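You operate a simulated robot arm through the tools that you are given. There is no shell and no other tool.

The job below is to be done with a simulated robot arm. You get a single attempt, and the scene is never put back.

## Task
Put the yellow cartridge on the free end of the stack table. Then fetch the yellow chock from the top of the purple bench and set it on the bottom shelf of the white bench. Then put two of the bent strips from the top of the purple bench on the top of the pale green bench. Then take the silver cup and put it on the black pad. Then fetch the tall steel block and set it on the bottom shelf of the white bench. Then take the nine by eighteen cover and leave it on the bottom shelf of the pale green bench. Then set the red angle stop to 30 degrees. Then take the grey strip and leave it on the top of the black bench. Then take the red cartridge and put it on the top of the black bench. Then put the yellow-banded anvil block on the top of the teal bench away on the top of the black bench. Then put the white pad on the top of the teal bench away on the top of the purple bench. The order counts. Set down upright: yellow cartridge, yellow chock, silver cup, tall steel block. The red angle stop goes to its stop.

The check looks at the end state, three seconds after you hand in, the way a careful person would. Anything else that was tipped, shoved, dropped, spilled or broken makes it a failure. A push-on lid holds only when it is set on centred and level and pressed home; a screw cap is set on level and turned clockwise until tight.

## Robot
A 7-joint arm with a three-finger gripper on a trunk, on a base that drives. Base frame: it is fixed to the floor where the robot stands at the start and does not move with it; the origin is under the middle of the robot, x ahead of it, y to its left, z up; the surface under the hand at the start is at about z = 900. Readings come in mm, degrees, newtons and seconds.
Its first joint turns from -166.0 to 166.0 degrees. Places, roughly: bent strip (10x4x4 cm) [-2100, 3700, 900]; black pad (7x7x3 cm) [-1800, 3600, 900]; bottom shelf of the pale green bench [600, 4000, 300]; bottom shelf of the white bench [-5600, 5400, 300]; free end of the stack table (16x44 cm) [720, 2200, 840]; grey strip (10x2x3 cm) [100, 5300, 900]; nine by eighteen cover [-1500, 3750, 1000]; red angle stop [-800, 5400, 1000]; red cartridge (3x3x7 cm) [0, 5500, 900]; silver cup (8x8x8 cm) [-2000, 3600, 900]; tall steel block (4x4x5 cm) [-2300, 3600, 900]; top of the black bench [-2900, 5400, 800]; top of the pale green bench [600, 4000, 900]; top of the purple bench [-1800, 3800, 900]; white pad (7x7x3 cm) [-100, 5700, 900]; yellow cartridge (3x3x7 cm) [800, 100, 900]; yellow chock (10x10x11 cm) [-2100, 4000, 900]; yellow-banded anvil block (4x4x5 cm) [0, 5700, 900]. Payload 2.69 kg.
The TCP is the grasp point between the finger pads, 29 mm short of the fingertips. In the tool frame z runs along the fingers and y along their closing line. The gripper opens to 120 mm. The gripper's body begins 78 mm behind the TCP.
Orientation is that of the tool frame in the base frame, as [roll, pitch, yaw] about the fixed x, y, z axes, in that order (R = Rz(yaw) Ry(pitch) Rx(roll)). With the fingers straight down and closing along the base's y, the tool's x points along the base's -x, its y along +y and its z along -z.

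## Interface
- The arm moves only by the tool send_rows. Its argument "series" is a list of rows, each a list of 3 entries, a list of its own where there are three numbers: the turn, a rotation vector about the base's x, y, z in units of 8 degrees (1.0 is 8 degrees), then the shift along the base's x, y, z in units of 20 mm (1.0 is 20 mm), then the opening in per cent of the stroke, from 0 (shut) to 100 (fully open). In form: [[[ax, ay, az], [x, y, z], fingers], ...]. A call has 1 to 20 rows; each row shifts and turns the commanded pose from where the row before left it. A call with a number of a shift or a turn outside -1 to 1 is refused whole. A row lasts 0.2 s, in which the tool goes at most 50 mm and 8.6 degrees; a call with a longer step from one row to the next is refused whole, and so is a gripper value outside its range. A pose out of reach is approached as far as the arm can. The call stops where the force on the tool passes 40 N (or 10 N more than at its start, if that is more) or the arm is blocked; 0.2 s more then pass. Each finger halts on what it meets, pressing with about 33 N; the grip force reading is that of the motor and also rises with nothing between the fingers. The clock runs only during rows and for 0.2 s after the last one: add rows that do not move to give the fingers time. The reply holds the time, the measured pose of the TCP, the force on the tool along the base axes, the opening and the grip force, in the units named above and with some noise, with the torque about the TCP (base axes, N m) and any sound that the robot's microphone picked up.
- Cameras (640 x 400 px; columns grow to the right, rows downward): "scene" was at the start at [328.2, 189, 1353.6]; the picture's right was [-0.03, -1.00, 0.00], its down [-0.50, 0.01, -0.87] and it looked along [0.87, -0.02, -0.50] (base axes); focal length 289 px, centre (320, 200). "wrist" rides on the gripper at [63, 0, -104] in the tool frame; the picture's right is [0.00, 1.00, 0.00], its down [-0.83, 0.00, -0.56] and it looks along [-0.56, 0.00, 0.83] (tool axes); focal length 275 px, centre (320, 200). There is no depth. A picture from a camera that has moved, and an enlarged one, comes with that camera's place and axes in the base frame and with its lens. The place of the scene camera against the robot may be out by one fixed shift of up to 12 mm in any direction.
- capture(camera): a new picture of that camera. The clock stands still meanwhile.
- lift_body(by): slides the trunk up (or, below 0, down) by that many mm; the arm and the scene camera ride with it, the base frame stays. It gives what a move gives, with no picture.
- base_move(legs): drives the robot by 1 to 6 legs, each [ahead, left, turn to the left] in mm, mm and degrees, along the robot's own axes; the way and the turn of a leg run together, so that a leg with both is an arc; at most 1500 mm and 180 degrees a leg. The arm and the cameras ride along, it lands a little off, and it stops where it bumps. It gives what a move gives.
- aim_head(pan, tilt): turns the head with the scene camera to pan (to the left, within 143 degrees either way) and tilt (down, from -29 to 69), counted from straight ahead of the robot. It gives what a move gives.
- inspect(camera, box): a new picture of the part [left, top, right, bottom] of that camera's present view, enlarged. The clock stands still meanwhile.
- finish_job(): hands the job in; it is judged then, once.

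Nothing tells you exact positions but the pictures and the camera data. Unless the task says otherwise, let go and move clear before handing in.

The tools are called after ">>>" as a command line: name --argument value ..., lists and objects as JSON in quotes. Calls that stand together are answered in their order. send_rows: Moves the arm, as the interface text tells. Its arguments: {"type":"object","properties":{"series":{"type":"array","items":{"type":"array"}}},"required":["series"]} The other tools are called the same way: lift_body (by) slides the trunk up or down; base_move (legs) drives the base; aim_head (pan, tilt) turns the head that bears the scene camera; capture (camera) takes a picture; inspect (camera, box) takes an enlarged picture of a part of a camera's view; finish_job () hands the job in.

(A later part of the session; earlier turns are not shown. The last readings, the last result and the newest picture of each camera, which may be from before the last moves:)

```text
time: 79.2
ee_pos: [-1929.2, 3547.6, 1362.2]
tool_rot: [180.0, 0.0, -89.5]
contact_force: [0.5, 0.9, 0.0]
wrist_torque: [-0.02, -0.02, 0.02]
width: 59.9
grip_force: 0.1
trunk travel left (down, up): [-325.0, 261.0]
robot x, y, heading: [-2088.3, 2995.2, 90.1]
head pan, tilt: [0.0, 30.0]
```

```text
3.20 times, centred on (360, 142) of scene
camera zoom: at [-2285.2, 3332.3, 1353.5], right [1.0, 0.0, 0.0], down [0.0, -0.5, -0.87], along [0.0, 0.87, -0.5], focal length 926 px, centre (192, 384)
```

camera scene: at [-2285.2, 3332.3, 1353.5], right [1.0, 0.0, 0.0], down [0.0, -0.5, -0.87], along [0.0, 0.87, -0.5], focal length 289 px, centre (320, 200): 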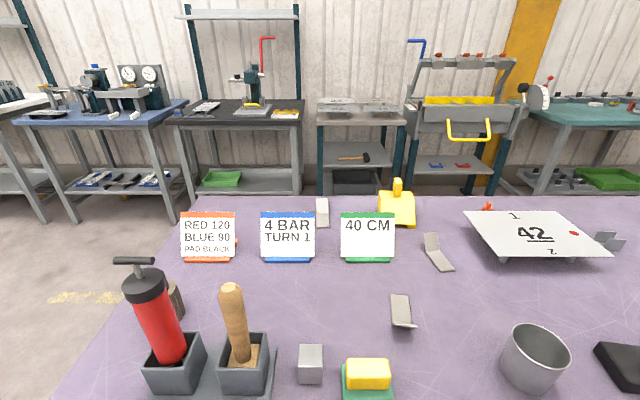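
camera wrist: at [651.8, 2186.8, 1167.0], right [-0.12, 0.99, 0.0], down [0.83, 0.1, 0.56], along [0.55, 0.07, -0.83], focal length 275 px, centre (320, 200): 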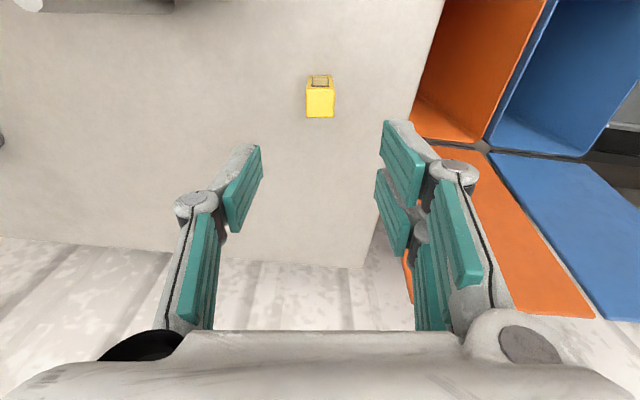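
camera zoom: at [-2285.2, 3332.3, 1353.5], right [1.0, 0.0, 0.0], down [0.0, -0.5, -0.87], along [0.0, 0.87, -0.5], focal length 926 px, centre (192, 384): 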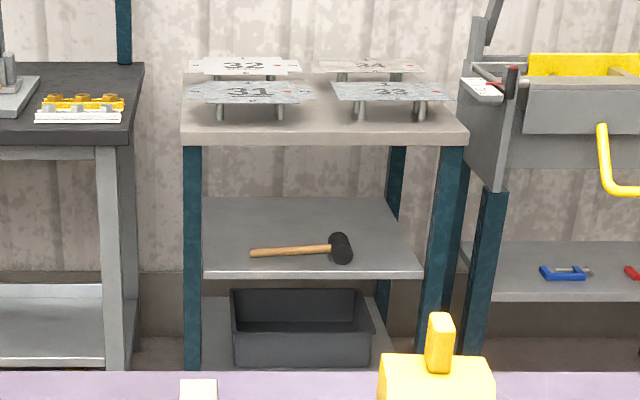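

The drive went in cleanly and the chock's handle is near [-2074, 4040]. I'll swing the hand there tilted about 40 degrees forward, which gains reach and suits placing it under a bench later.

>>> send_rows --series '[[[0, 0, 0], [-0.4, 0.95, -0.4], 60], [[0, 0, 0], [-0.4, 0.95, -0.4], 60], [[0, 0, 0], [-0.4, 0.95, -0.4], 60], [[0, 0, 0], [-0.4, 0.95, -0.4], 60], [[1, 0, 0], [-0.4, 0.95, -0.5], 60], [[1, 0, 0], [-0.4, 0.95, -0.5], 60], [[1, 0, 0], [-0.4, 0.95, -0.5], 60], [[1, 0, 0], [-0.4, 0.95, -0.5], 60], [[1, 0, 0], [-0.4, 0.95, -0.5], 60], [[0, 0, 0], [-0.4, 0.95, -0.5], 60], [[0, 0, 0], [-0.4, 0.95, -0.5], 60], [[0, 0, 0], [-0.4, 0.95, -0.5], 60], [[0, 0, 0], [-0.4, 0.95, -0.5], 60], [[0, 0, 0], [-0.4, 0.95, -0.5], 60], [[0, 0, 0], [-0.4, 0.95, -0.5], 60], [[0, 0, 0], [-0.4, 0.95, -0.5], 60], [[0, 0, 0], [-0.4, 0.95, -0.5], 60], [[0, 0, 0], [-0.4, 0.95, -0.5], 60]]'

>>> capture --camera "wrist"

>>> capture --camera "scene"

```text
time: 83.0
ee_pos: [-2072.2, 3889.1, 1191.7]
tool_rot: [-179.6, 40.0, -89.2]
contact_force: [0.7, 0.4, 0.7]
wrist_torque: [0.0, 0.01, 0.0]
width: 72.0
grip_force: 0.2
trunk travel left (down, up): [-325.0, 261.0]
robot x, y, heading: [-2090.9, 2994.7, 89.8]
head pan, tilt: [0.0, 30.0]
```

```text
taken
camera wrist: at [-2072.0, 3773.5, 1230.1], right [-1.0, -0.01, -0.01], down [-0.01, 0.28, 0.96], along [-0.01, 0.96, -0.28], focal length 275 px, centre (320, 200)
```

wrist: 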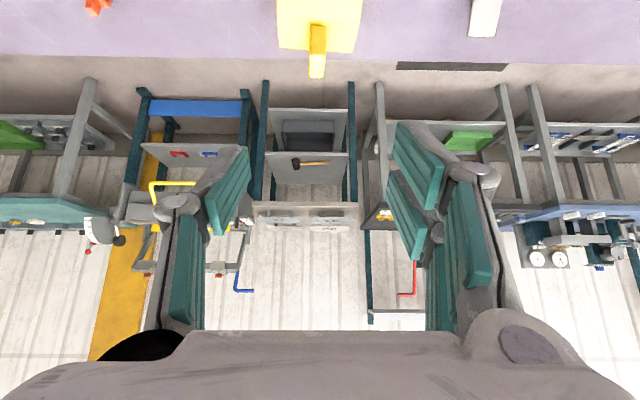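

```text
taken
camera scene: at [-2285.1, 3332.0, 1353.5], right [1.0, 0.0, 0.0], down [0.0, -0.5, -0.87], along [0.0, 0.87, -0.5], focal length 289 px, centre (320, 200)
```

scene: 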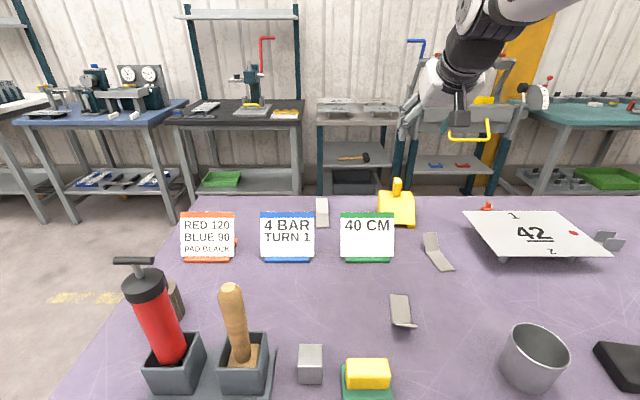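

>>> inspect --camera "wrist" --box '[256, 0, 384, 80]'

>>> inspect --camera "scene" --box '[356, 165, 436, 235]'

```text
5.00 times, centred on (320, 40) of wrist
camera zoom: at [-2072.0, 3773.5, 1230.1], right [-1.0, -0.01, -0.01], down [-0.01, 0.28, 0.96], along [-0.01, 0.96, -0.28], focal length 1376 px, centre (320, 1000)
```

zoom: 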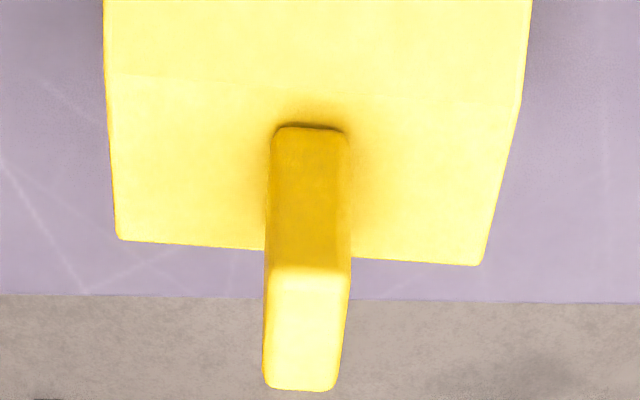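

```text
5.71 times, centred on (396, 200) of scene
camera zoom: at [-2285.1, 3332.0, 1353.5], right [1.0, 0.0, 0.0], down [0.0, -0.5, -0.87], along [0.0, 0.87, -0.5], focal length 1654 px, centre (-114, 200)
```

zoom: 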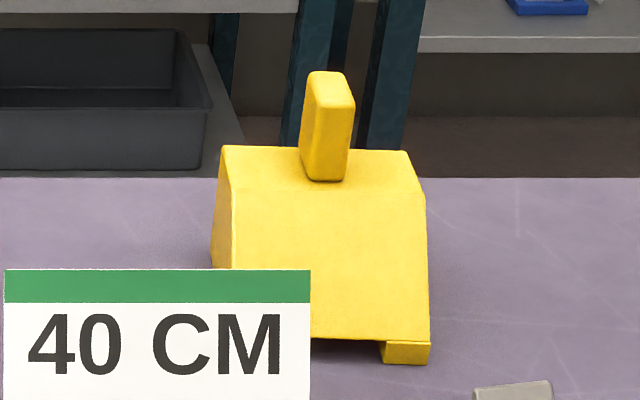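

The handle is a post about 15 mm wide, centred near [-2071, 4016], from z = 974 to 1010, yawed about -5 degrees. I'll line up along the tilted approach and close in to a checking point.

>>> send_rows --series '[[[0, 0, -0.6], [-0.3, 0.4, -0.9], 50], [[0, 0, 0], [0, 0.4, -0.9], 50], [[0, 0, 0], [0, 0.2, -0.9], 50], [[0, 0, 0], [0, 0, -0.8], 50], [[0, 0, 0], [0.04, 0.48, -0.575], 50], [[0, 0, 0], [0.04, 0.48, -0.575], 50], [[0, 0, 0], [0.04, 0.48, -0.575], 50], [[0, 0, 0], [0.04, 0.48, -0.575], 50], [[0, 0, 0], [0.04, 0.48, -0.575], 50], [[0, 0, 0], [0.04, 0.48, -0.575], 50], [[0, 0, 0], [0, 0, 0], 50]]'

>>> capture --camera "wrist"

>>> inspect --camera "scene" --box '[340, 120, 468, 200]'

```text
time: 85.4
ee_pos: [-2074.4, 3966.6, 1052.5]
tool_rot: [-179.5, 40.0, -94.2]
contact_force: [0.1, 0.2, 0.6]
wrist_torque: [0.0, 0.0, 0.05]
width: 59.9
grip_force: 0.1
trunk travel left (down, up): [-325.0, 261.0]
robot x, y, heading: [-2088.0, 2994.8, 89.9]
head pan, tilt: [0.0, 30.0]
```

```text
taken
camera wrist: at [-2083.2, 3851.6, 1091.2], right [-1.0, 0.07, -0.01], down [0.01, 0.28, 0.96], along [0.07, 0.96, -0.28], focal length 275 px, centre (320, 200)
```

wrist: 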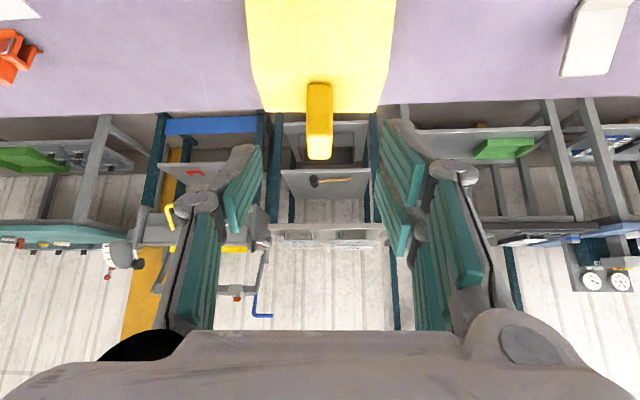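

```text
5.00 times, centred on (404, 160) of scene
camera zoom: at [-2285.1, 3332.3, 1353.4], right [1.0, 0.0, 0.0], down [0.0, -0.5, -0.87], along [0.0, 0.87, -0.5], focal length 1447 px, centre (-100, 400)
```

zoom: 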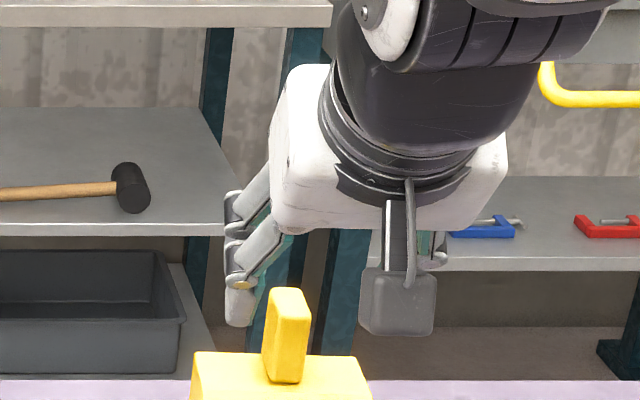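

>>> inspect --camera "wrist" --box '[270, 60, 366, 180]'

```text
3.33 times, centred on (318, 120) of wrist
camera zoom: at [-2083.2, 3851.6, 1091.2], right [-1.0, 0.07, -0.01], down [0.01, 0.28, 0.96], along [0.07, 0.96, -0.28], focal length 918 px, centre (327, 467)
```

zoom: 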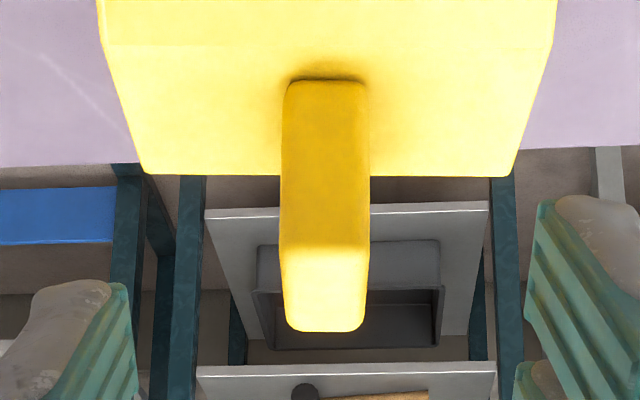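

Triangulated handle: y from 4006 to 4039, z from 965 to 1004, centred in the fingers. I'll advance 70 mm along the tool axis and grip.

>>> send_rows --series '[[[0, 0, 0], [0.038, 0.454, -0.535], 50], [[0, 0, 0], [0.038, 0.454, -0.535], 50], [[0, 0, 0], [0.038, 0.454, -0.535], 50], [[0, 0, 0], [0.038, 0.454, -0.535], 50], [[0, 0, 0], [0.038, 0.454, -0.535], 50], [[0, 0, 0], [0, 0, 0], 0], [[0, 0, 0], [0, 0, 0], 0], [[0, 0, 0], [0, 0, 0], 0], [[0, 0, 0], [0, 0, 0], 0]]'

>>> capture --camera "wrist"

>>> inspect --camera "scene" --box '[340, 150, 468, 230]'

```text
time: 87.4
ee_pos: [-2069.4, 4013.2, 998.5]
tool_rot: [-179.5, 39.9, -94.0]
contact_force: [1.3, -0.5, 0.3]
wrist_torque: [0.1, -0.01, -0.06]
width: 17.8
grip_force: 33.1
trunk travel left (down, up): [-325.0, 261.0]
robot x, y, heading: [-2089.9, 2995.4, 90.1]
head pan, tilt: [0.0, 30.0]
```

```text
taken
camera wrist: at [-2078.9, 3897.4, 1037.2], right [-1.0, 0.07, -0.01], down [0.01, 0.28, 0.96], along [0.07, 0.96, -0.28], focal length 275 px, centre (320, 200)
```

wrist: 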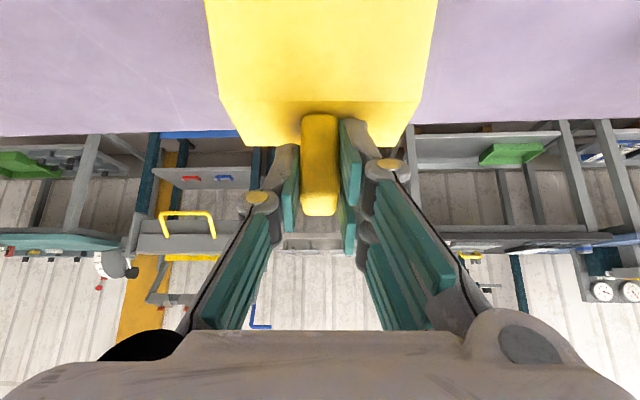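

```text
5.00 times, centred on (404, 190) of scene
camera zoom: at [-2285.1, 3332.3, 1353.4], right [1.0, 0.0, 0.0], down [0.0, -0.5, -0.87], along [0.0, 0.87, -0.5], focal length 1447 px, centre (-100, 250)
```

zoom: 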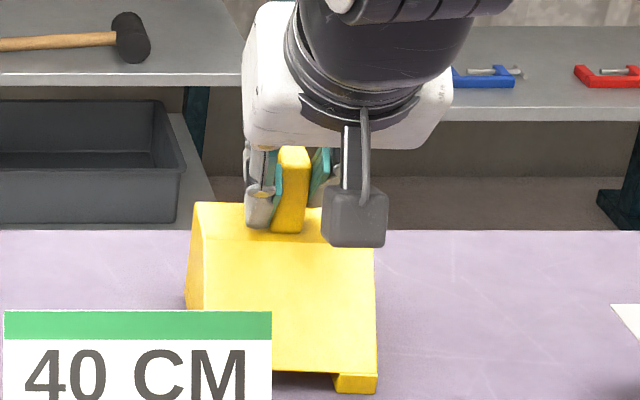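

>>> send_rows --series '[[[0, 0, 0], [0, 0, 0.5], 0], [[0, 0, 0], [0, 0, 0.5], 0], [[0, 0, 0], [0, 0, 0.5], 0], [[0, 0, 0], [0, 0, 0.5], 0], [[0, 0, 0], [0, 0, 0], 0]]'

>>> inspect --camera "scene" --box '[340, 130, 468, 230]'

>>> capture --camera "wrist"

```text
time: 88.6
ee_pos: [-2070.7, 4012.2, 1039.2]
tool_rot: [-179.5, 40.0, -94.0]
contact_force: [0.2, -0.5, -2.0]
wrist_torque: [-0.02, -0.02, 0.01]
width: 17.8
grip_force: 33.3
trunk travel left (down, up): [-325.0, 261.0]
robot x, y, heading: [-2085.9, 2991.5, 90.1]
head pan, tilt: [0.0, 30.0]
```

```text
4.00 times, centred on (404, 180) of scene
camera zoom: at [-2285.1, 3332.4, 1353.4], right [1.0, 0.0, 0.0], down [0.0, -0.5, -0.87], along [0.0, 0.87, -0.5], focal length 1158 px, centre (-16, 280)
```

zoom: 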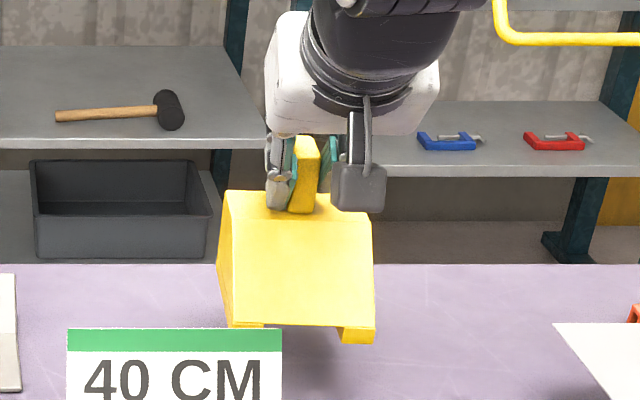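

```text
taken
camera wrist: at [-2079.6, 3897.3, 1077.1], right [-1.0, 0.07, -0.01], down [0.01, 0.28, 0.96], along [0.07, 0.96, -0.28], focal length 275 px, centre (320, 200)
```

wrist: 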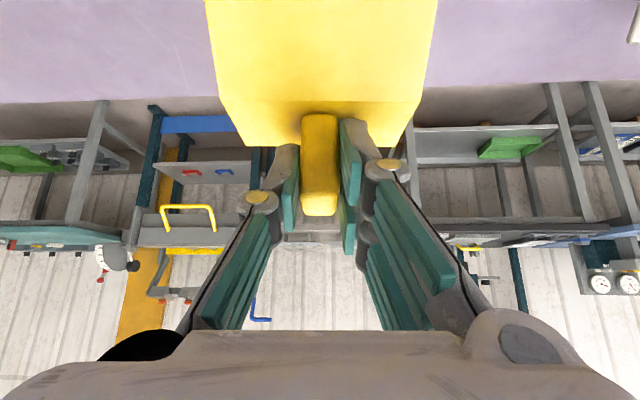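

The chock is held firmly and is light. I'll lift it high, pull it back over the signs, back out from under the bench and drive round the west end.

>>> send_rows --series '[[[0, 0, 0], [0, 0, 1], 0], [[0, 0, 0], [0, 0, 1], 0], [[0, 0, 0], [0, 0, 1], 0], [[0, 0, 0], [0, 0, 1], 0], [[0, 0, 0], [0, 0, 1], 0], [[0, 0, 0], [0, -0.3, 1], 0], [[0, 0, 0], [0, -0.5, 1], 0], [[0, 0, 0], [0, -0.7, 1], 0], [[0, 0, 0], [0, -0.8, 1], 0], [[0, 0, 0], [0, -0.9, 1], 0], [[0, 0, 0], [0, -1, 0.5], 0], [[0, 0, 0], [0, -1, 0], 0], [[0, 0, 0], [0, -1, 0], 0], [[0, 0, 0], [0, -1, 0], 0], [[0, 0, 0], [0, -1, 0], 0], [[0, 0, 0], [0, -1, 0], 0], [[0, 0, 0], [0, -1, 0], 0], [[0, 0, 0], [0, -1, 0], 0], [[0, 0, 0], [0, -1, 0], 0], [[0, 0, 0], [0, -1, 0], 0]]'

>>> send_rows --series '[[[0, 0, 0], [0, -1, 0], 0], [[0, 0, 0], [0, -1, 0], 0], [[0, 0, 0], [0, -1, 0], 0], [[0, 0, 0], [0, -1, 0], 0], [[0, 0, 0], [0, -1, 0], 0], [[0, 0, 0], [0, -1, 0], 0], [[0, 0, 0], [0, -1, 0], 0], [[0, 0, 0], [0, -1, 0], 0], [[0, 0, 0], [0, -1, 0], 0]]'

>>> capture --camera "scene"

>>> aim_head --pan 85 --tilt 30

>>> capture --camera "scene"

```text
time: 92.8
ee_pos: [-2069.3, 3749.0, 1247.8]
tool_rot: [-179.5, 39.9, -94.1]
contact_force: [-0.2, 0.8, -2.8]
wrist_torque: [-0.01, -0.03, 0.01]
width: 18.0
grip_force: 32.9
trunk travel left (down, up): [-325.0, 261.0]
robot x, y, heading: [-2087.2, 2995.0, 90.2]
head pan, tilt: [0.0, 30.0]
```

```text
time: 94.8
ee_pos: [-2070.8, 3568.4, 1248.3]
tool_rot: [-179.5, 40.0, -94.1]
contact_force: [-0.4, 1.0, -2.4]
wrist_torque: [0.0, 0.02, -0.05]
width: 17.7
grip_force: 33.0
trunk travel left (down, up): [-325.0, 261.0]
robot x, y, heading: [-2088.1, 2993.7, 90.0]
head pan, tilt: [0.0, 30.0]
```

```text
taken
camera scene: at [-2285.1, 3332.5, 1353.4], right [1.0, 0.0, 0.0], down [0.0, -0.5, -0.87], along [0.0, 0.87, -0.5], focal length 289 px, centre (320, 200)
```

scene: 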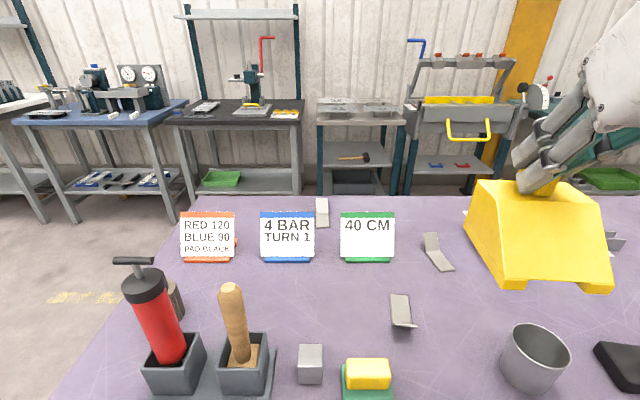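

```text
time: 96.4
ee_pos: [-2069.8, 3568.8, 1249.5]
tool_rot: [-179.5, 39.9, -94.1]
contact_force: [0.6, -0.7, -2.8]
wrist_torque: [0.02, 0.0, -0.02]
width: 17.3
grip_force: 32.7
trunk travel left (down, up): [-325.0, 261.0]
robot x, y, heading: [-2087.7, 2996.3, 89.9]
head pan, tilt: [85.0, 30.0]
```

```text
taken
camera scene: at [-2375.3, 3249.9, 1353.4], right [0.09, 1.0, 0.0], down [0.5, -0.04, -0.87], along [-0.86, 0.08, -0.5], focal length 289 px, centre (320, 200)
```

scene: 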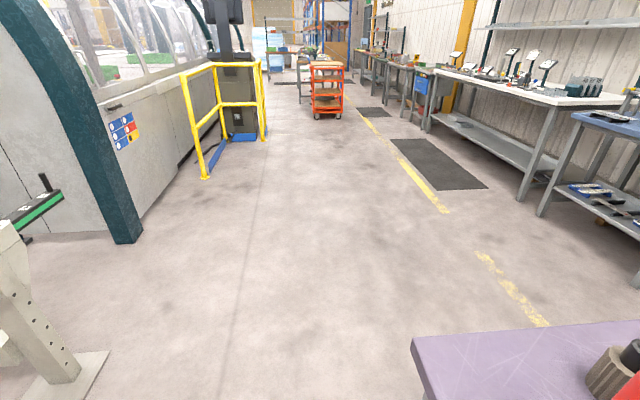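

The corridor to the west is clear and the white bench runs along the wall at right. Driving there now.

>>> base_move --legs '[[-145, 0, 0], [0, 1250, 0], [1100, 0, 0]]'

>>> aim_head --pan 40 --tilt 25

>>> capture --camera "scene"

```text
time: 108.9
ee_pos: [-3305.2, 4527.2, 1248.5]
tool_rot: [-179.5, 40.0, -94.6]
contact_force: [0.4, -0.4, -1.8]
wrist_torque: [-0.01, 0.03, -0.01]
width: 17.7
grip_force: 33.1
trunk travel left (down, up): [-325.0, 261.0]
robot x, y, heading: [-3327.0, 3954.7, 89.3]
head pan, tilt: [85.0, 30.0]
```

```text
time: 110.0
ee_pos: [-3304.5, 4526.8, 1250.0]
tool_rot: [-179.5, 40.0, -94.6]
contact_force: [-1.2, -0.7, -1.0]
wrist_torque: [-0.02, -0.02, 0.01]
width: 18.0
grip_force: 32.4
trunk travel left (down, up): [-325.0, 261.0]
robot x, y, heading: [-3328.5, 3953.1, 89.6]
head pan, tilt: [40.0, 25.0]
```

```text
taken
camera scene: at [-3581.4, 4273.1, 1361.4], right [0.77, 0.64, 0.0], down [0.27, -0.33, -0.91], along [-0.58, 0.7, -0.42], focal length 289 px, centre (320, 200)
```

scene: 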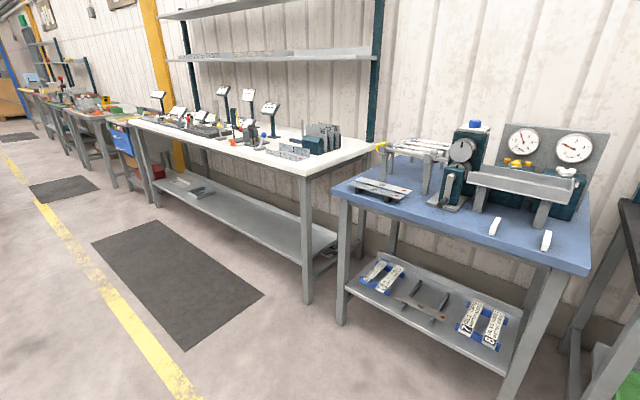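

>>> base_move --legs '[[0, 1000, 0.5], [0, 1000, 0]]'

>>> aim_head --pan 0 --tilt 35

>>> capture --camera "scene"

```text
time: 120.1
ee_pos: [-5327.5, 4535.9, 1249.9]
tool_rot: [-179.5, 40.0, -94.0]
contact_force: [0.4, 0.3, -0.7]
wrist_torque: [-0.01, -0.02, 0.01]
width: 17.6
grip_force: 32.4
trunk travel left (down, up): [-325.0, 261.0]
robot x, y, heading: [-5345.5, 3960.4, 89.6]
head pan, tilt: [40.0, 25.0]
```

```text
time: 121.1
ee_pos: [-5327.6, 4533.4, 1248.0]
tool_rot: [-179.5, 40.0, -94.0]
contact_force: [-1.0, 0.3, -2.3]
wrist_torque: [0.01, -0.05, -0.04]
width: 17.8
grip_force: 32.9
trunk travel left (down, up): [-325.0, 261.0]
robot x, y, heading: [-5345.9, 3962.7, 90.2]
head pan, tilt: [0.0, 35.0]
```

```text
taken
camera scene: at [-5541.8, 4296.1, 1345.6], right [1.0, 0.0, 0.0], down [0.0, -0.57, -0.82], along [0.0, 0.82, -0.57], focal length 289 px, centre (320, 200)
```

scene: 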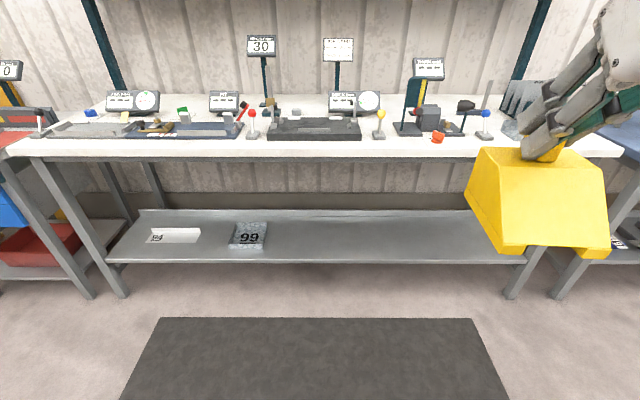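

The white bench shelf is at z of about 300, its front edge at y ≈ 5265, and it is empty near x = -5330. I'll drive up, lower the trunk and bring the chock in low.

>>> base_move --legs '[[440, 0, 0]]'

>>> lift_body --by -320

>>> capture --camera "scene"

```text
time: 123.8
ee_pos: [-5325.0, 4973.9, 1247.2]
tool_rot: [-179.5, 40.1, -94.2]
contact_force: [-0.4, -0.5, -2.6]
wrist_torque: [0.02, -0.03, 0.0]
width: 17.7
grip_force: 33.1
trunk travel left (down, up): [-325.0, 261.0]
robot x, y, heading: [-5341.1, 4401.9, 89.7]
head pan, tilt: [0.0, 35.0]
```

```text
time: 127.0
ee_pos: [-5324.6, 4973.5, 928.9]
tool_rot: [-179.5, 39.9, -94.1]
contact_force: [-0.3, -0.2, -2.3]
wrist_torque: [-0.01, 0.03, -0.02]
width: 17.9
grip_force: 33.4
trunk travel left (down, up): [-5.0, 581.0]
robot x, y, heading: [-5343.7, 4399.6, 89.7]
head pan, tilt: [0.0, 35.0]
```

```text
taken
camera scene: at [-5540.1, 4787.7, 1026.2], right [1.0, 0.0, 0.0], down [0.0, -0.57, -0.82], along [0.0, 0.82, -0.57], focal length 289 px, centre (320, 200)
```

scene: 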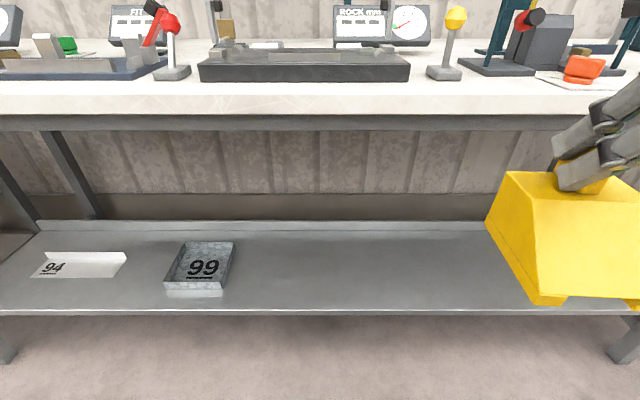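

>>> send_rows --series '[[[0, 0, 0], [0, 0.4, -1], 0], [[0, 0, 0], [0, 0.4, -1], 0], [[0, 0, 0], [0, 0.4, -1], 0], [[0, 0, 0], [0, 0.4, -1], 0], [[0, 0, 0], [0, 0.4, -1], 0], [[0, 0, 0], [0, 0.4, -1], 0], [[0, 0, 0], [0, 0.4, -1], 0], [[0, 0, 0], [0, 0.4, -1], 0], [[0, 0, 0], [0, 0.4, -1], 0], [[0, 0, 0], [0, 0.4, -1], 0], [[0, 0, 0], [0, 0.4, -1], 0], [[0, 0, 0], [0, 0.4, -1], 0], [[0, 0, 0], [0, 0.4, -1], 0], [[0, 0, 0], [0, 0.4, -1], 0], [[0, 0, 0], [0, 0.4, -1], 0], [[0, 0, 0], [0, 0.4, -1], 0], [[0, 0, 0], [0, 0.4, -1], 0], [[0, 0, 0], [0, 0.4, -1], 0], [[0, 0, 0], [0, 0.4, -1], 0], [[0, 0, 0], [0, 0.4, -1], 0]]'

>>> capture --camera "scene"

```text
time: 131.2
ee_pos: [-5323.6, 5196.8, 607.8]
tool_rot: [-179.5, 40.1, -94.1]
contact_force: [0.1, -0.1, -2.1]
wrist_torque: [-0.01, 0.01, -0.02]
width: 17.5
grip_force: 33.0
out of reach, approached as far as the arm can: row 7, 8, 9, 10, 11, 12, 13, 14, 15, 16, 17
trunk travel left (down, up): [-5.0, 581.0]
robot x, y, heading: [-5342.0, 4402.9, 90.1]
head pan, tilt: [0.0, 35.0]
```

```text
taken
camera scene: at [-5540.1, 4787.7, 1026.2], right [1.0, 0.0, 0.0], down [0.0, -0.57, -0.82], along [0.0, 0.82, -0.57], focal length 289 px, centre (320, 200)
```

scene: 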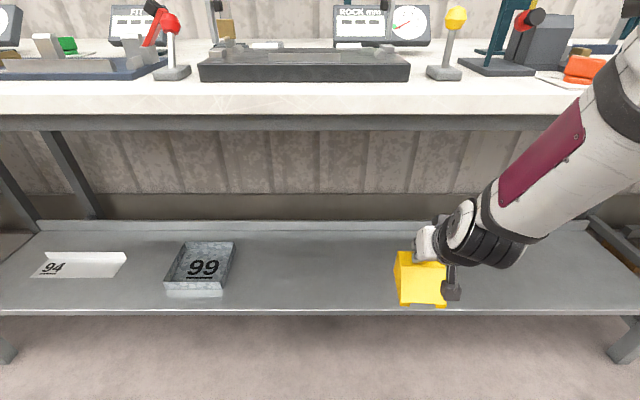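

>>> send_rows --series '[[[0, 0, 0], [0, 0.8, -0.7], 0], [[0, 0, 0], [0, 0.8, -0.7], 0], [[0, 0, 0], [0, 0.8, -0.7], 0], [[0, 0, 0], [0, 0.8, -0.7], 0], [[0, 0, 0], [0, 0.8, -0.7], 0], [[0, 0, 0], [0, 0.8, -0.7], 0], [[0, 0, 0], [0, 0.8, -0.7], 0], [[0, 0, 0], [0, 0.8, -0.7], 0], [[0, 0, 0], [0, 0.8, -0.7], 0], [[0, 0, 0], [0, 0.8, -0.7], 0]]'

>>> capture --camera "scene"

>>> capture --camera "wrist"

```text
time: 133.4
ee_pos: [-5322.3, 5357.1, 468.0]
tool_rot: [-179.5, 40.0, -94.2]
contact_force: [-0.3, 0.6, -2.6]
wrist_torque: [-0.05, -0.02, -0.01]
width: 17.7
grip_force: 33.1
trunk travel left (down, up): [-5.0, 581.0]
robot x, y, heading: [-5342.9, 4398.8, 89.8]
head pan, tilt: [0.0, 35.0]
```

```text
taken
camera scene: at [-5540.1, 4787.7, 1026.2], right [1.0, 0.0, 0.0], down [0.0, -0.57, -0.82], along [0.0, 0.82, -0.57], focal length 289 px, centre (320, 200)
```

scene: 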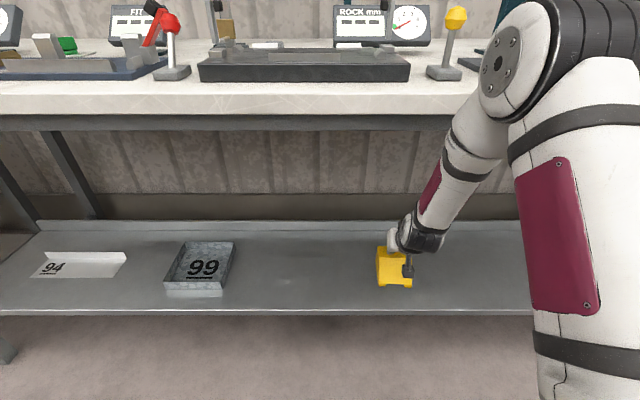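

```text
taken
camera wrist: at [-5332.5, 5241.5, 505.4], right [-1.0, 0.07, -0.01], down [0.01, 0.28, 0.96], along [0.07, 0.96, -0.28], focal length 275 px, centre (320, 200)
```

wrist: 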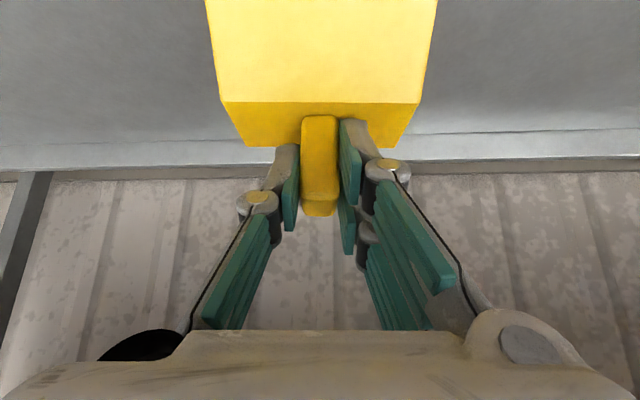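

The chock is over the shelf. My elbow is near the bench-top height, so I'll check its clearance before lowering.

>>> aim_head --pan -35 --tilt 20

>>> capture --camera "scene"

```text
time: 134.4
ee_pos: [-5323.0, 5356.1, 467.5]
tool_rot: [-179.5, 40.1, -94.0]
contact_force: [-0.1, 0.0, -1.3]
wrist_torque: [0.0, 0.02, -0.01]
width: 17.7
grip_force: 32.7
trunk travel left (down, up): [-5.0, 581.0]
robot x, y, heading: [-5344.1, 4399.2, 89.8]
head pan, tilt: [-35.0, 20.0]
```

```text
taken
camera scene: at [-5486.8, 4775.9, 1050.0], right [0.82, -0.58, 0.0], down [-0.2, -0.28, -0.94], along [0.54, 0.77, -0.34], focal length 289 px, centre (320, 200)
```

scene: 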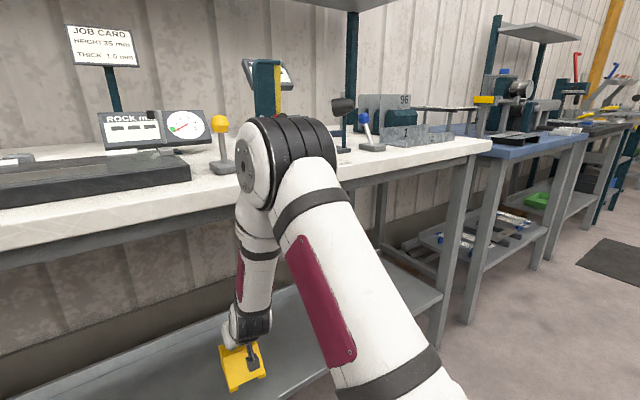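

I'll back the base 100 mm and extend the arm instead, which keeps the elbow well off the bench top.

>>> base_move --legs '[[-100, 0, 0]]'

>>> send_rows --series '[[[0, 0, 0], [0, 1, 0], 0], [[0, 0, 0], [0, 1, 0], 0], [[0, 0, 0], [0, 1, 0], 0], [[0, 0, 0], [0, 1, 0], 0], [[0, 0, 0], [0, 1, 0], 0], [[0, 0, 0], [0, 0, -1], 0]]'

>>> capture --camera "scene"

```text
time: 135.5
ee_pos: [-5324.2, 5256.2, 467.1]
tool_rot: [-179.5, 40.0, -94.2]
contact_force: [-1.3, 0.5, -1.8]
wrist_torque: [0.04, -0.01, -0.04]
width: 17.5
grip_force: 33.0
trunk travel left (down, up): [-5.0, 581.0]
robot x, y, heading: [-5343.6, 4301.0, 89.9]
head pan, tilt: [-35.0, 20.0]
```

```text
time: 136.9
ee_pos: [-5322.8, 5355.0, 447.3]
tool_rot: [-179.4, 40.1, -94.3]
contact_force: [0.4, -0.2, -2.2]
wrist_torque: [-0.01, -0.04, 0.03]
width: 17.6
grip_force: 32.6
trunk travel left (down, up): [-5.0, 581.0]
robot x, y, heading: [-5349.7, 4301.5, 89.7]
head pan, tilt: [-35.0, 20.0]
```

```text
taken
camera scene: at [-5486.9, 4675.6, 1050.0], right [0.82, -0.58, 0.0], down [-0.2, -0.28, -0.94], along [0.54, 0.77, -0.34], focal length 289 px, centre (320, 200)
```

scene: 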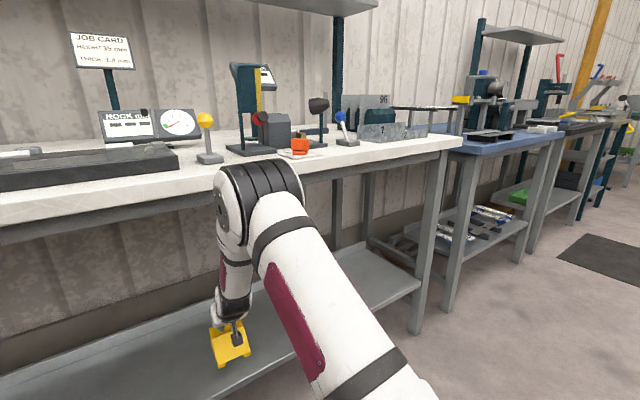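

>>> send_rows --series '[[[0, 0, 0], [0, 0, -0.8], 0], [[0, 0, 0], [0, 0, -0.6], 0], [[0, 0, 0], [0, 0, -0.3], 0], [[0, 0, 0], [0, 0, 0], 0]]'

>>> inspect --camera "scene" --box '[160, 300, 300, 388]'

```text
time: 137.9
ee_pos: [-5324.7, 5356.7, 412.3]
tool_rot: [-179.7, 40.0, -94.2]
contact_force: [0.7, -0.6, -2.6]
wrist_torque: [-0.03, 0.03, -0.04]
width: 18.0
grip_force: 32.9
trunk travel left (down, up): [-5.0, 581.0]
robot x, y, heading: [-5343.7, 4300.3, 89.9]
head pan, tilt: [-35.0, 20.0]
```

```text
4.55 times, centred on (230, 344) of scene
camera zoom: at [-5486.9, 4675.6, 1050.0], right [0.82, -0.58, 0.0], down [-0.2, -0.28, -0.94], along [0.54, 0.77, -0.34], focal length 1315 px, centre (729, -454)
```

zoom: 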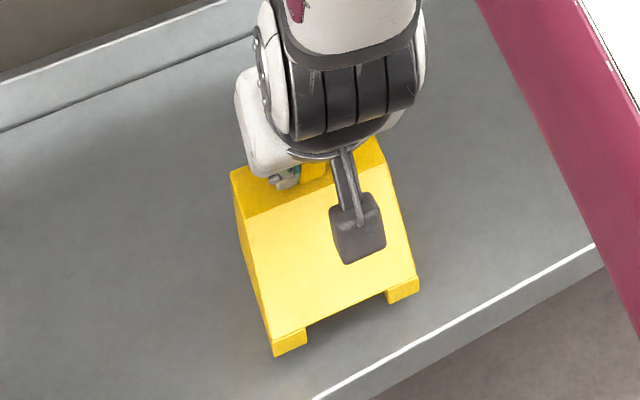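

>>> send_rows --series '[[[0, 0, 0], [0, 0, -0.15], 0], [[0, 0, 0], [0, 0, -0.15], 0], [[0, 0, 0], [0, 0, -0.1], 0], [[0, 0, 0], [0, 0, 0], 0]]'

```text
time: 138.9
ee_pos: [-5323.3, 5356.1, 405.1]
tool_rot: [-179.4, 40.0, -94.3]
contact_force: [-0.4, -0.3, -1.9]
wrist_torque: [-0.02, -0.01, -0.03]
width: 17.7
grip_force: 32.7
trunk travel left (down, up): [-5.0, 581.0]
robot x, y, heading: [-5339.1, 4304.0, 89.8]
head pan, tilt: [-35.0, 20.0]
```

>>> send_rows --series '[[[0, 0, 0], [0, 0, -0.1], 0], [[0, 0, 0], [0, 0, -0.1], 0], [[0, 0, 0], [0, 0, -0.1], 0], [[0, 0, 0], [0, 0, 0], 0]]'

>>> inspect --camera "scene" --box '[200, 325, 270, 375]'

```text
time: 139.9
ee_pos: [-5323.7, 5356.8, 398.8]
tool_rot: [-179.5, 40.0, -94.2]
contact_force: [0.4, 0.6, -2.4]
wrist_torque: [0.0, 0.02, 0.03]
width: 17.7
grip_force: 32.6
trunk travel left (down, up): [-5.0, 581.0]
robot x, y, heading: [-5349.2, 4302.1, 90.0]
head pan, tilt: [-35.0, 20.0]
```

```text
8.00 times, centred on (235, 350) of scene
camera zoom: at [-5486.9, 4675.6, 1050.0], right [0.82, -0.58, 0.0], down [-0.2, -0.28, -0.94], along [0.54, 0.77, -0.34], focal length 2315 px, centre (1000, -1000)
```

zoom: 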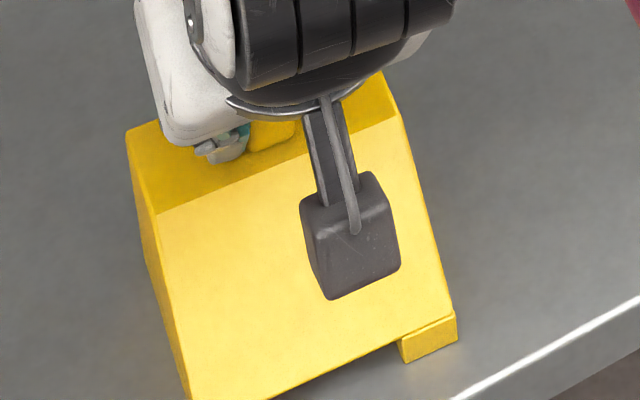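

>>> send_rows --series '[[[0, 0, 0], [0, 0, -0.1], 0], [[0, 0, 0], [0, 0, -0.1], 0], [[0, 0, 0], [0, 0, -0.1], 0], [[0, 0, 0], [0, 0, 0], 0]]'

```text
time: 140.9
ee_pos: [-5323.3, 5357.2, 399.1]
tool_rot: [-179.3, 40.5, -94.2]
contact_force: [0.1, -16.1, 20.2]
wrist_torque: [-0.76, 0.0, -0.02]
width: 17.8
grip_force: 33.3
trunk travel left (down, up): [-5.0, 581.0]
robot x, y, heading: [-5340.6, 4300.1, 89.9]
head pan, tilt: [-35.0, 20.0]
stopped in row 4: the force on the tool passed its limit at 40 N (the readings are from after the stop); the commanded pose is now the measured one
```

>>> send_rows --series '[[[0, 0, 0], [0, 0, 0.05], 0], [[0, 0, 0], [0, 0, 0], 0]]'

>>> capture --camera "wrist"

```text
time: 141.5
ee_pos: [-5321.8, 5359.4, 397.5]
tool_rot: [-179.4, 40.5, -94.2]
contact_force: [1.3, -10.3, 13.8]
wrist_torque: [-0.38, 0.05, -0.02]
width: 17.7
grip_force: 32.6
trunk travel left (down, up): [-5.0, 581.0]
robot x, y, heading: [-5342.9, 4302.0, 89.9]
head pan, tilt: [-35.0, 20.0]
```

```text
taken
camera wrist: at [-5332.5, 5242.8, 435.6], right [-1.0, 0.08, -0.01], down [0.01, 0.27, 0.96], along [0.08, 0.96, -0.27], focal length 275 px, centre (320, 200)
```

wrist: 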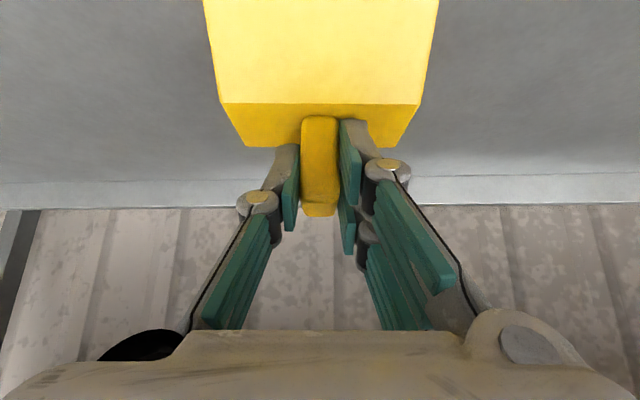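

>>> send_rows --series '[[[0, 0, 0], [0, 0, 0.06], 0], [[0, 0, 0], [0, 0, 0], 16], [[0, 0, 0], [0, 0, 0], 20], [[0, 0, 0], [0, 0, 0], 35], [[0, 0, 0], [0, 0, 0], 45], [[0, 0, 0], [0, 0, 0], 45]]'

>>> send_rows --series '[[[0, 0, 0], [-0.03, -0.3, 0.36], 45], [[0, 0, 0], [-0.047, -0.64, 0.766], 45], [[0, 0, 0], [-0.047, -0.64, 0.766], 45], [[0, 0, 0], [-0.047, -0.64, 0.766], 45], [[0, 0, 0], [-0.047, -0.64, 0.766], 45], [[0, 0, 0], [-0.047, -0.64, 0.766], 45], [[0, 0, 0], [0, -1, 0.3], 45], [[0, 0, 0], [0, -1, 0.3], 45], [[0, 0, 0], [0, -1, 0.3], 45], [[0, 0, 0], [0, -1, 0.3], 45], [[0, 0, 0], [0, -1, 0.3], 45]]'

>>> capture --camera "scene"

>>> capture --camera "wrist"

```text
time: 142.9
ee_pos: [-5323.3, 5359.0, 397.8]
tool_rot: [-179.5, 40.4, -94.2]
contact_force: [-0.7, -0.1, -0.1]
wrist_torque: [0.02, -0.02, 0.01]
width: 53.9
grip_force: 0.0
trunk travel left (down, up): [-5.0, 581.0]
robot x, y, heading: [-5343.0, 4301.7, 89.7]
head pan, tilt: [-35.0, 20.0]
```

```text
time: 145.3
ee_pos: [-5328.9, 5188.5, 511.4]
tool_rot: [-179.7, 40.4, -94.4]
contact_force: [-0.4, 0.1, 0.2]
wrist_torque: [0.0, 0.02, 0.02]
width: 54.0
grip_force: 0.1
trunk travel left (down, up): [-5.0, 581.0]
robot x, y, heading: [-5345.0, 4299.8, 89.5]
head pan, tilt: [-35.0, 20.0]
```

```text
taken
camera scene: at [-5486.9, 4675.4, 1050.0], right [0.82, -0.58, 0.0], down [-0.2, -0.28, -0.94], along [0.54, 0.77, -0.34], focal length 289 px, centre (320, 200)
```

scene: 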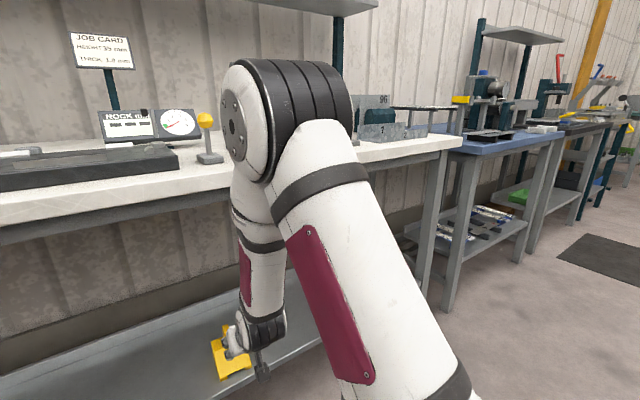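

```text
taken
camera wrist: at [-5338.4, 5073.0, 550.1], right [-1.0, 0.08, -0.01], down [0.01, 0.27, 0.96], along [0.08, 0.96, -0.27], focal length 275 px, centre (320, 200)
```

wrist: 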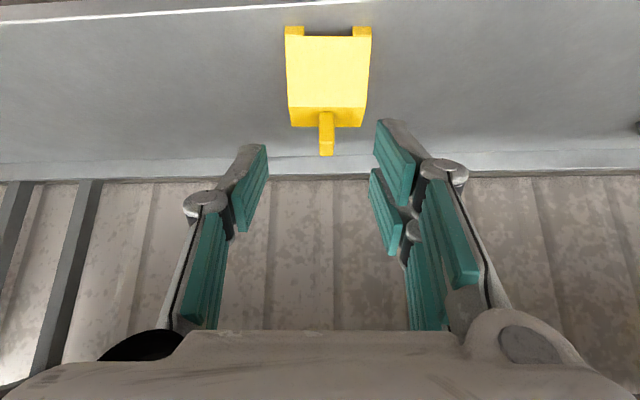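

The yellow chock sits upright on the white bench's bottom shelf. Next I'll go back to the purple bench for two bent strips.

>>> base_move --legs '[[-400, 0, 0]]'

>>> lift_body --by 320

>>> aim_head --pan 0 --tilt 35

>>> capture --camera "scene"

```text
time: 147.8
ee_pos: [-5330.7, 4788.5, 512.2]
tool_rot: [-179.6, 40.4, -94.2]
contact_force: [-1.1, -0.7, -0.7]
wrist_torque: [0.0, -0.02, 0.03]
width: 53.9
grip_force: 0.0
trunk travel left (down, up): [-5.0, 581.0]
robot x, y, heading: [-5346.9, 3897.2, 89.5]
head pan, tilt: [-35.0, 20.0]
```

```text
time: 151.0
ee_pos: [-5329.9, 4788.3, 831.6]
tool_rot: [-179.6, 40.4, -94.2]
contact_force: [0.3, -0.4, -0.7]
wrist_torque: [0.01, 0.0, -0.03]
width: 53.9
grip_force: 0.1
trunk travel left (down, up): [-325.0, 261.0]
robot x, y, heading: [-5348.1, 3904.0, 90.0]
head pan, tilt: [-35.0, 20.0]
```

```text
time: 152.0
ee_pos: [-5330.2, 4788.1, 833.5]
tool_rot: [-179.5, 40.3, -94.3]
contact_force: [0.2, -0.2, 0.3]
wrist_torque: [0.01, 0.01, -0.03]
width: 53.9
grip_force: 0.1
trunk travel left (down, up): [-325.0, 261.0]
robot x, y, heading: [-5347.2, 3900.9, 89.7]
head pan, tilt: [0.0, 35.0]
```

```text
taken
camera scene: at [-5541.6, 4235.3, 1345.7], right [1.0, 0.0, 0.0], down [0.0, -0.57, -0.82], along [0.0, 0.82, -0.57], focal length 289 px, centre (320, 200)
```

scene: 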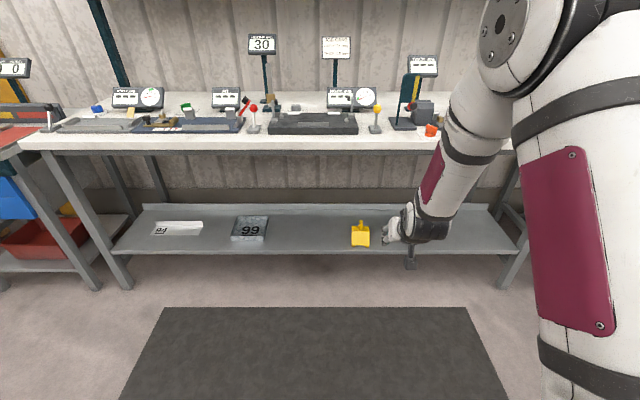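

>>> send_rows --series '[[[0, 0, 0], [0, -0.5, 1], 45], [[0, 0, 0], [0, -0.5, 1], 45], [[0, 0, 0], [0, -0.5, 1], 45], [[0, 0, 0], [0, -0.7, 1], 45], [[0, 0, 0.5], [0, -0.7, 1], 45], [[-1, 0, 0], [0, -0.7, 1], 45], [[-1, 0, 0], [0, -0.7, 1], 45], [[-1, 0, 0], [0, -0.8, 1], 45], [[-1, 0, 0], [0, -0.8, 1], 45], [[-1, 0, 0], [0, -0.8, 1], 45], [[0, 0, 0], [0, -0.8, 1], 45], [[0, 0, 0], [0, -0.8, 1], 45], [[0, 0, 0], [0, -0.8, 1], 45], [[0, 0, 0], [0, -0.8, 1], 45], [[0, 0, 0], [0, -0.8, 1], 45], [[0, 0, 0], [0, -0.8, 1], 45], [[0, 0, 0], [0, -0.8, 1], 45], [[0, 0, 0], [0, -0.8, 1], 45], [[0, 0, 0], [0, -0.8, 1], 45], [[0, 0, 0], [0, -0.8, 1], 45]]'

>>> base_move --legs '[[0, -1050, 0], [0, -1000, 0.2], [-1050, 0, 0]]'

```text
time: 156.2
ee_pos: [-5330.5, 4494.9, 1232.4]
tool_rot: [-179.4, 0.4, -90.1]
contact_force: [-0.6, 0.1, 0.3]
wrist_torque: [-0.06, -0.01, -0.03]
width: 54.1
grip_force: 0.1
trunk travel left (down, up): [-325.0, 261.0]
robot x, y, heading: [-5346.0, 3898.9, 90.0]
head pan, tilt: [0.0, 35.0]
```

```text
time: 171.4
ee_pos: [-3276.6, 3442.5, 1231.9]
tool_rot: [-179.4, 0.4, -89.4]
contact_force: [0.4, 0.1, -0.8]
wrist_torque: [-0.02, 0.01, -0.02]
width: 53.9
grip_force: 0.1
trunk travel left (down, up): [-325.0, 261.0]
robot x, y, heading: [-3282.4, 2850.5, 90.5]
head pan, tilt: [0.0, 35.0]
```

>>> base_move --legs '[[0, -1210, -0.5], [140, 0, 0]]'

>>> capture --camera "scene"

>>> capture --camera "wrist"

```text
time: 178.5
ee_pos: [-2066.9, 3592.6, 1231.9]
tool_rot: [-179.4, 0.3, -89.9]
contact_force: [0.4, 0.3, 0.1]
wrist_torque: [-0.02, 0.01, 0.01]
width: 53.9
grip_force: 0.0
trunk travel left (down, up): [-325.0, 261.0]
robot x, y, heading: [-2076.3, 3000.6, 90.1]
head pan, tilt: [0.0, 35.0]
```

```text
taken
camera scene: at [-2276.9, 3331.7, 1345.7], right [1.0, 0.0, 0.0], down [0.0, -0.57, -0.82], along [0.0, 0.82, -0.57], focal length 289 px, centre (320, 200)
```

scene: 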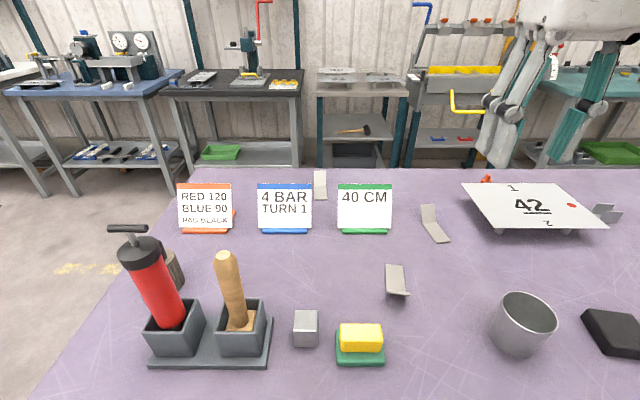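

```text
taken
camera wrist: at [-2068.5, 3528.1, 1335.3], right [-1.0, -0.01, -0.01], down [-0.01, 0.83, 0.56], along [0.0, 0.56, -0.83], focal length 275 px, centre (320, 200)
```

wrist: 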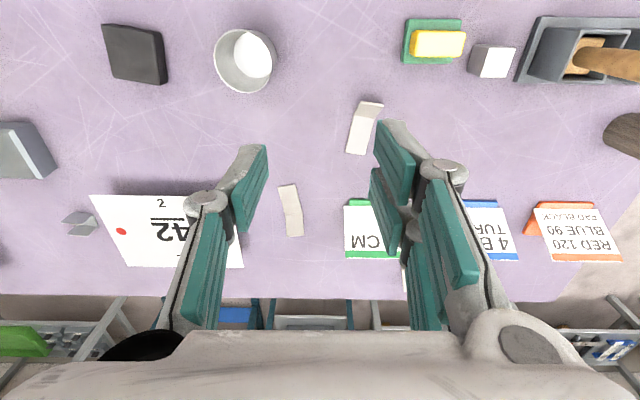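

>>> inspect --camera "wrist" --box '[250, 80, 410, 250]'

>>> inspect --camera "scene" --box '[360, 190, 470, 310]'

```text
2.35 times, centred on (330, 165) of wrist
camera zoom: at [-2068.5, 3528.1, 1335.3], right [-1.0, -0.01, -0.01], down [-0.01, 0.83, 0.56], along [0.0, 0.56, -0.83], focal length 648 px, centre (296, 282)
```

zoom: 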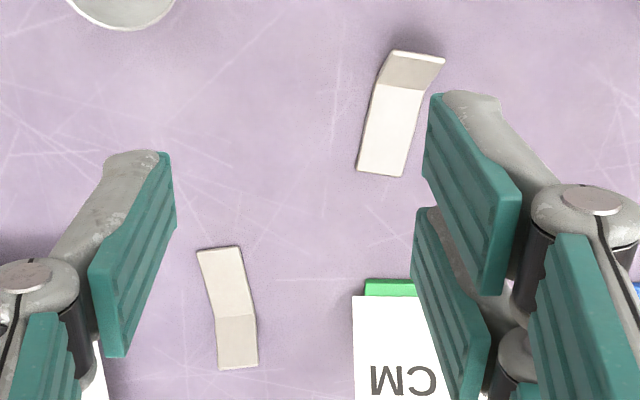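

```text
3.33 times, centred on (415, 250) of scene
camera zoom: at [-2276.9, 3331.7, 1345.7], right [1.0, 0.0, 0.0], down [0.0, -0.57, -0.82], along [0.0, 0.82, -0.57], focal length 965 px, centre (3, 33)
```

zoom: 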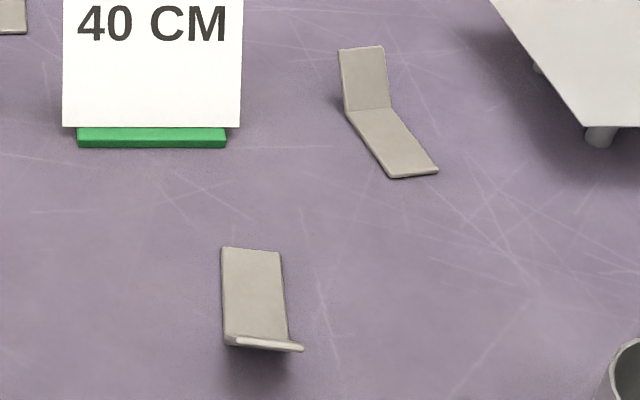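

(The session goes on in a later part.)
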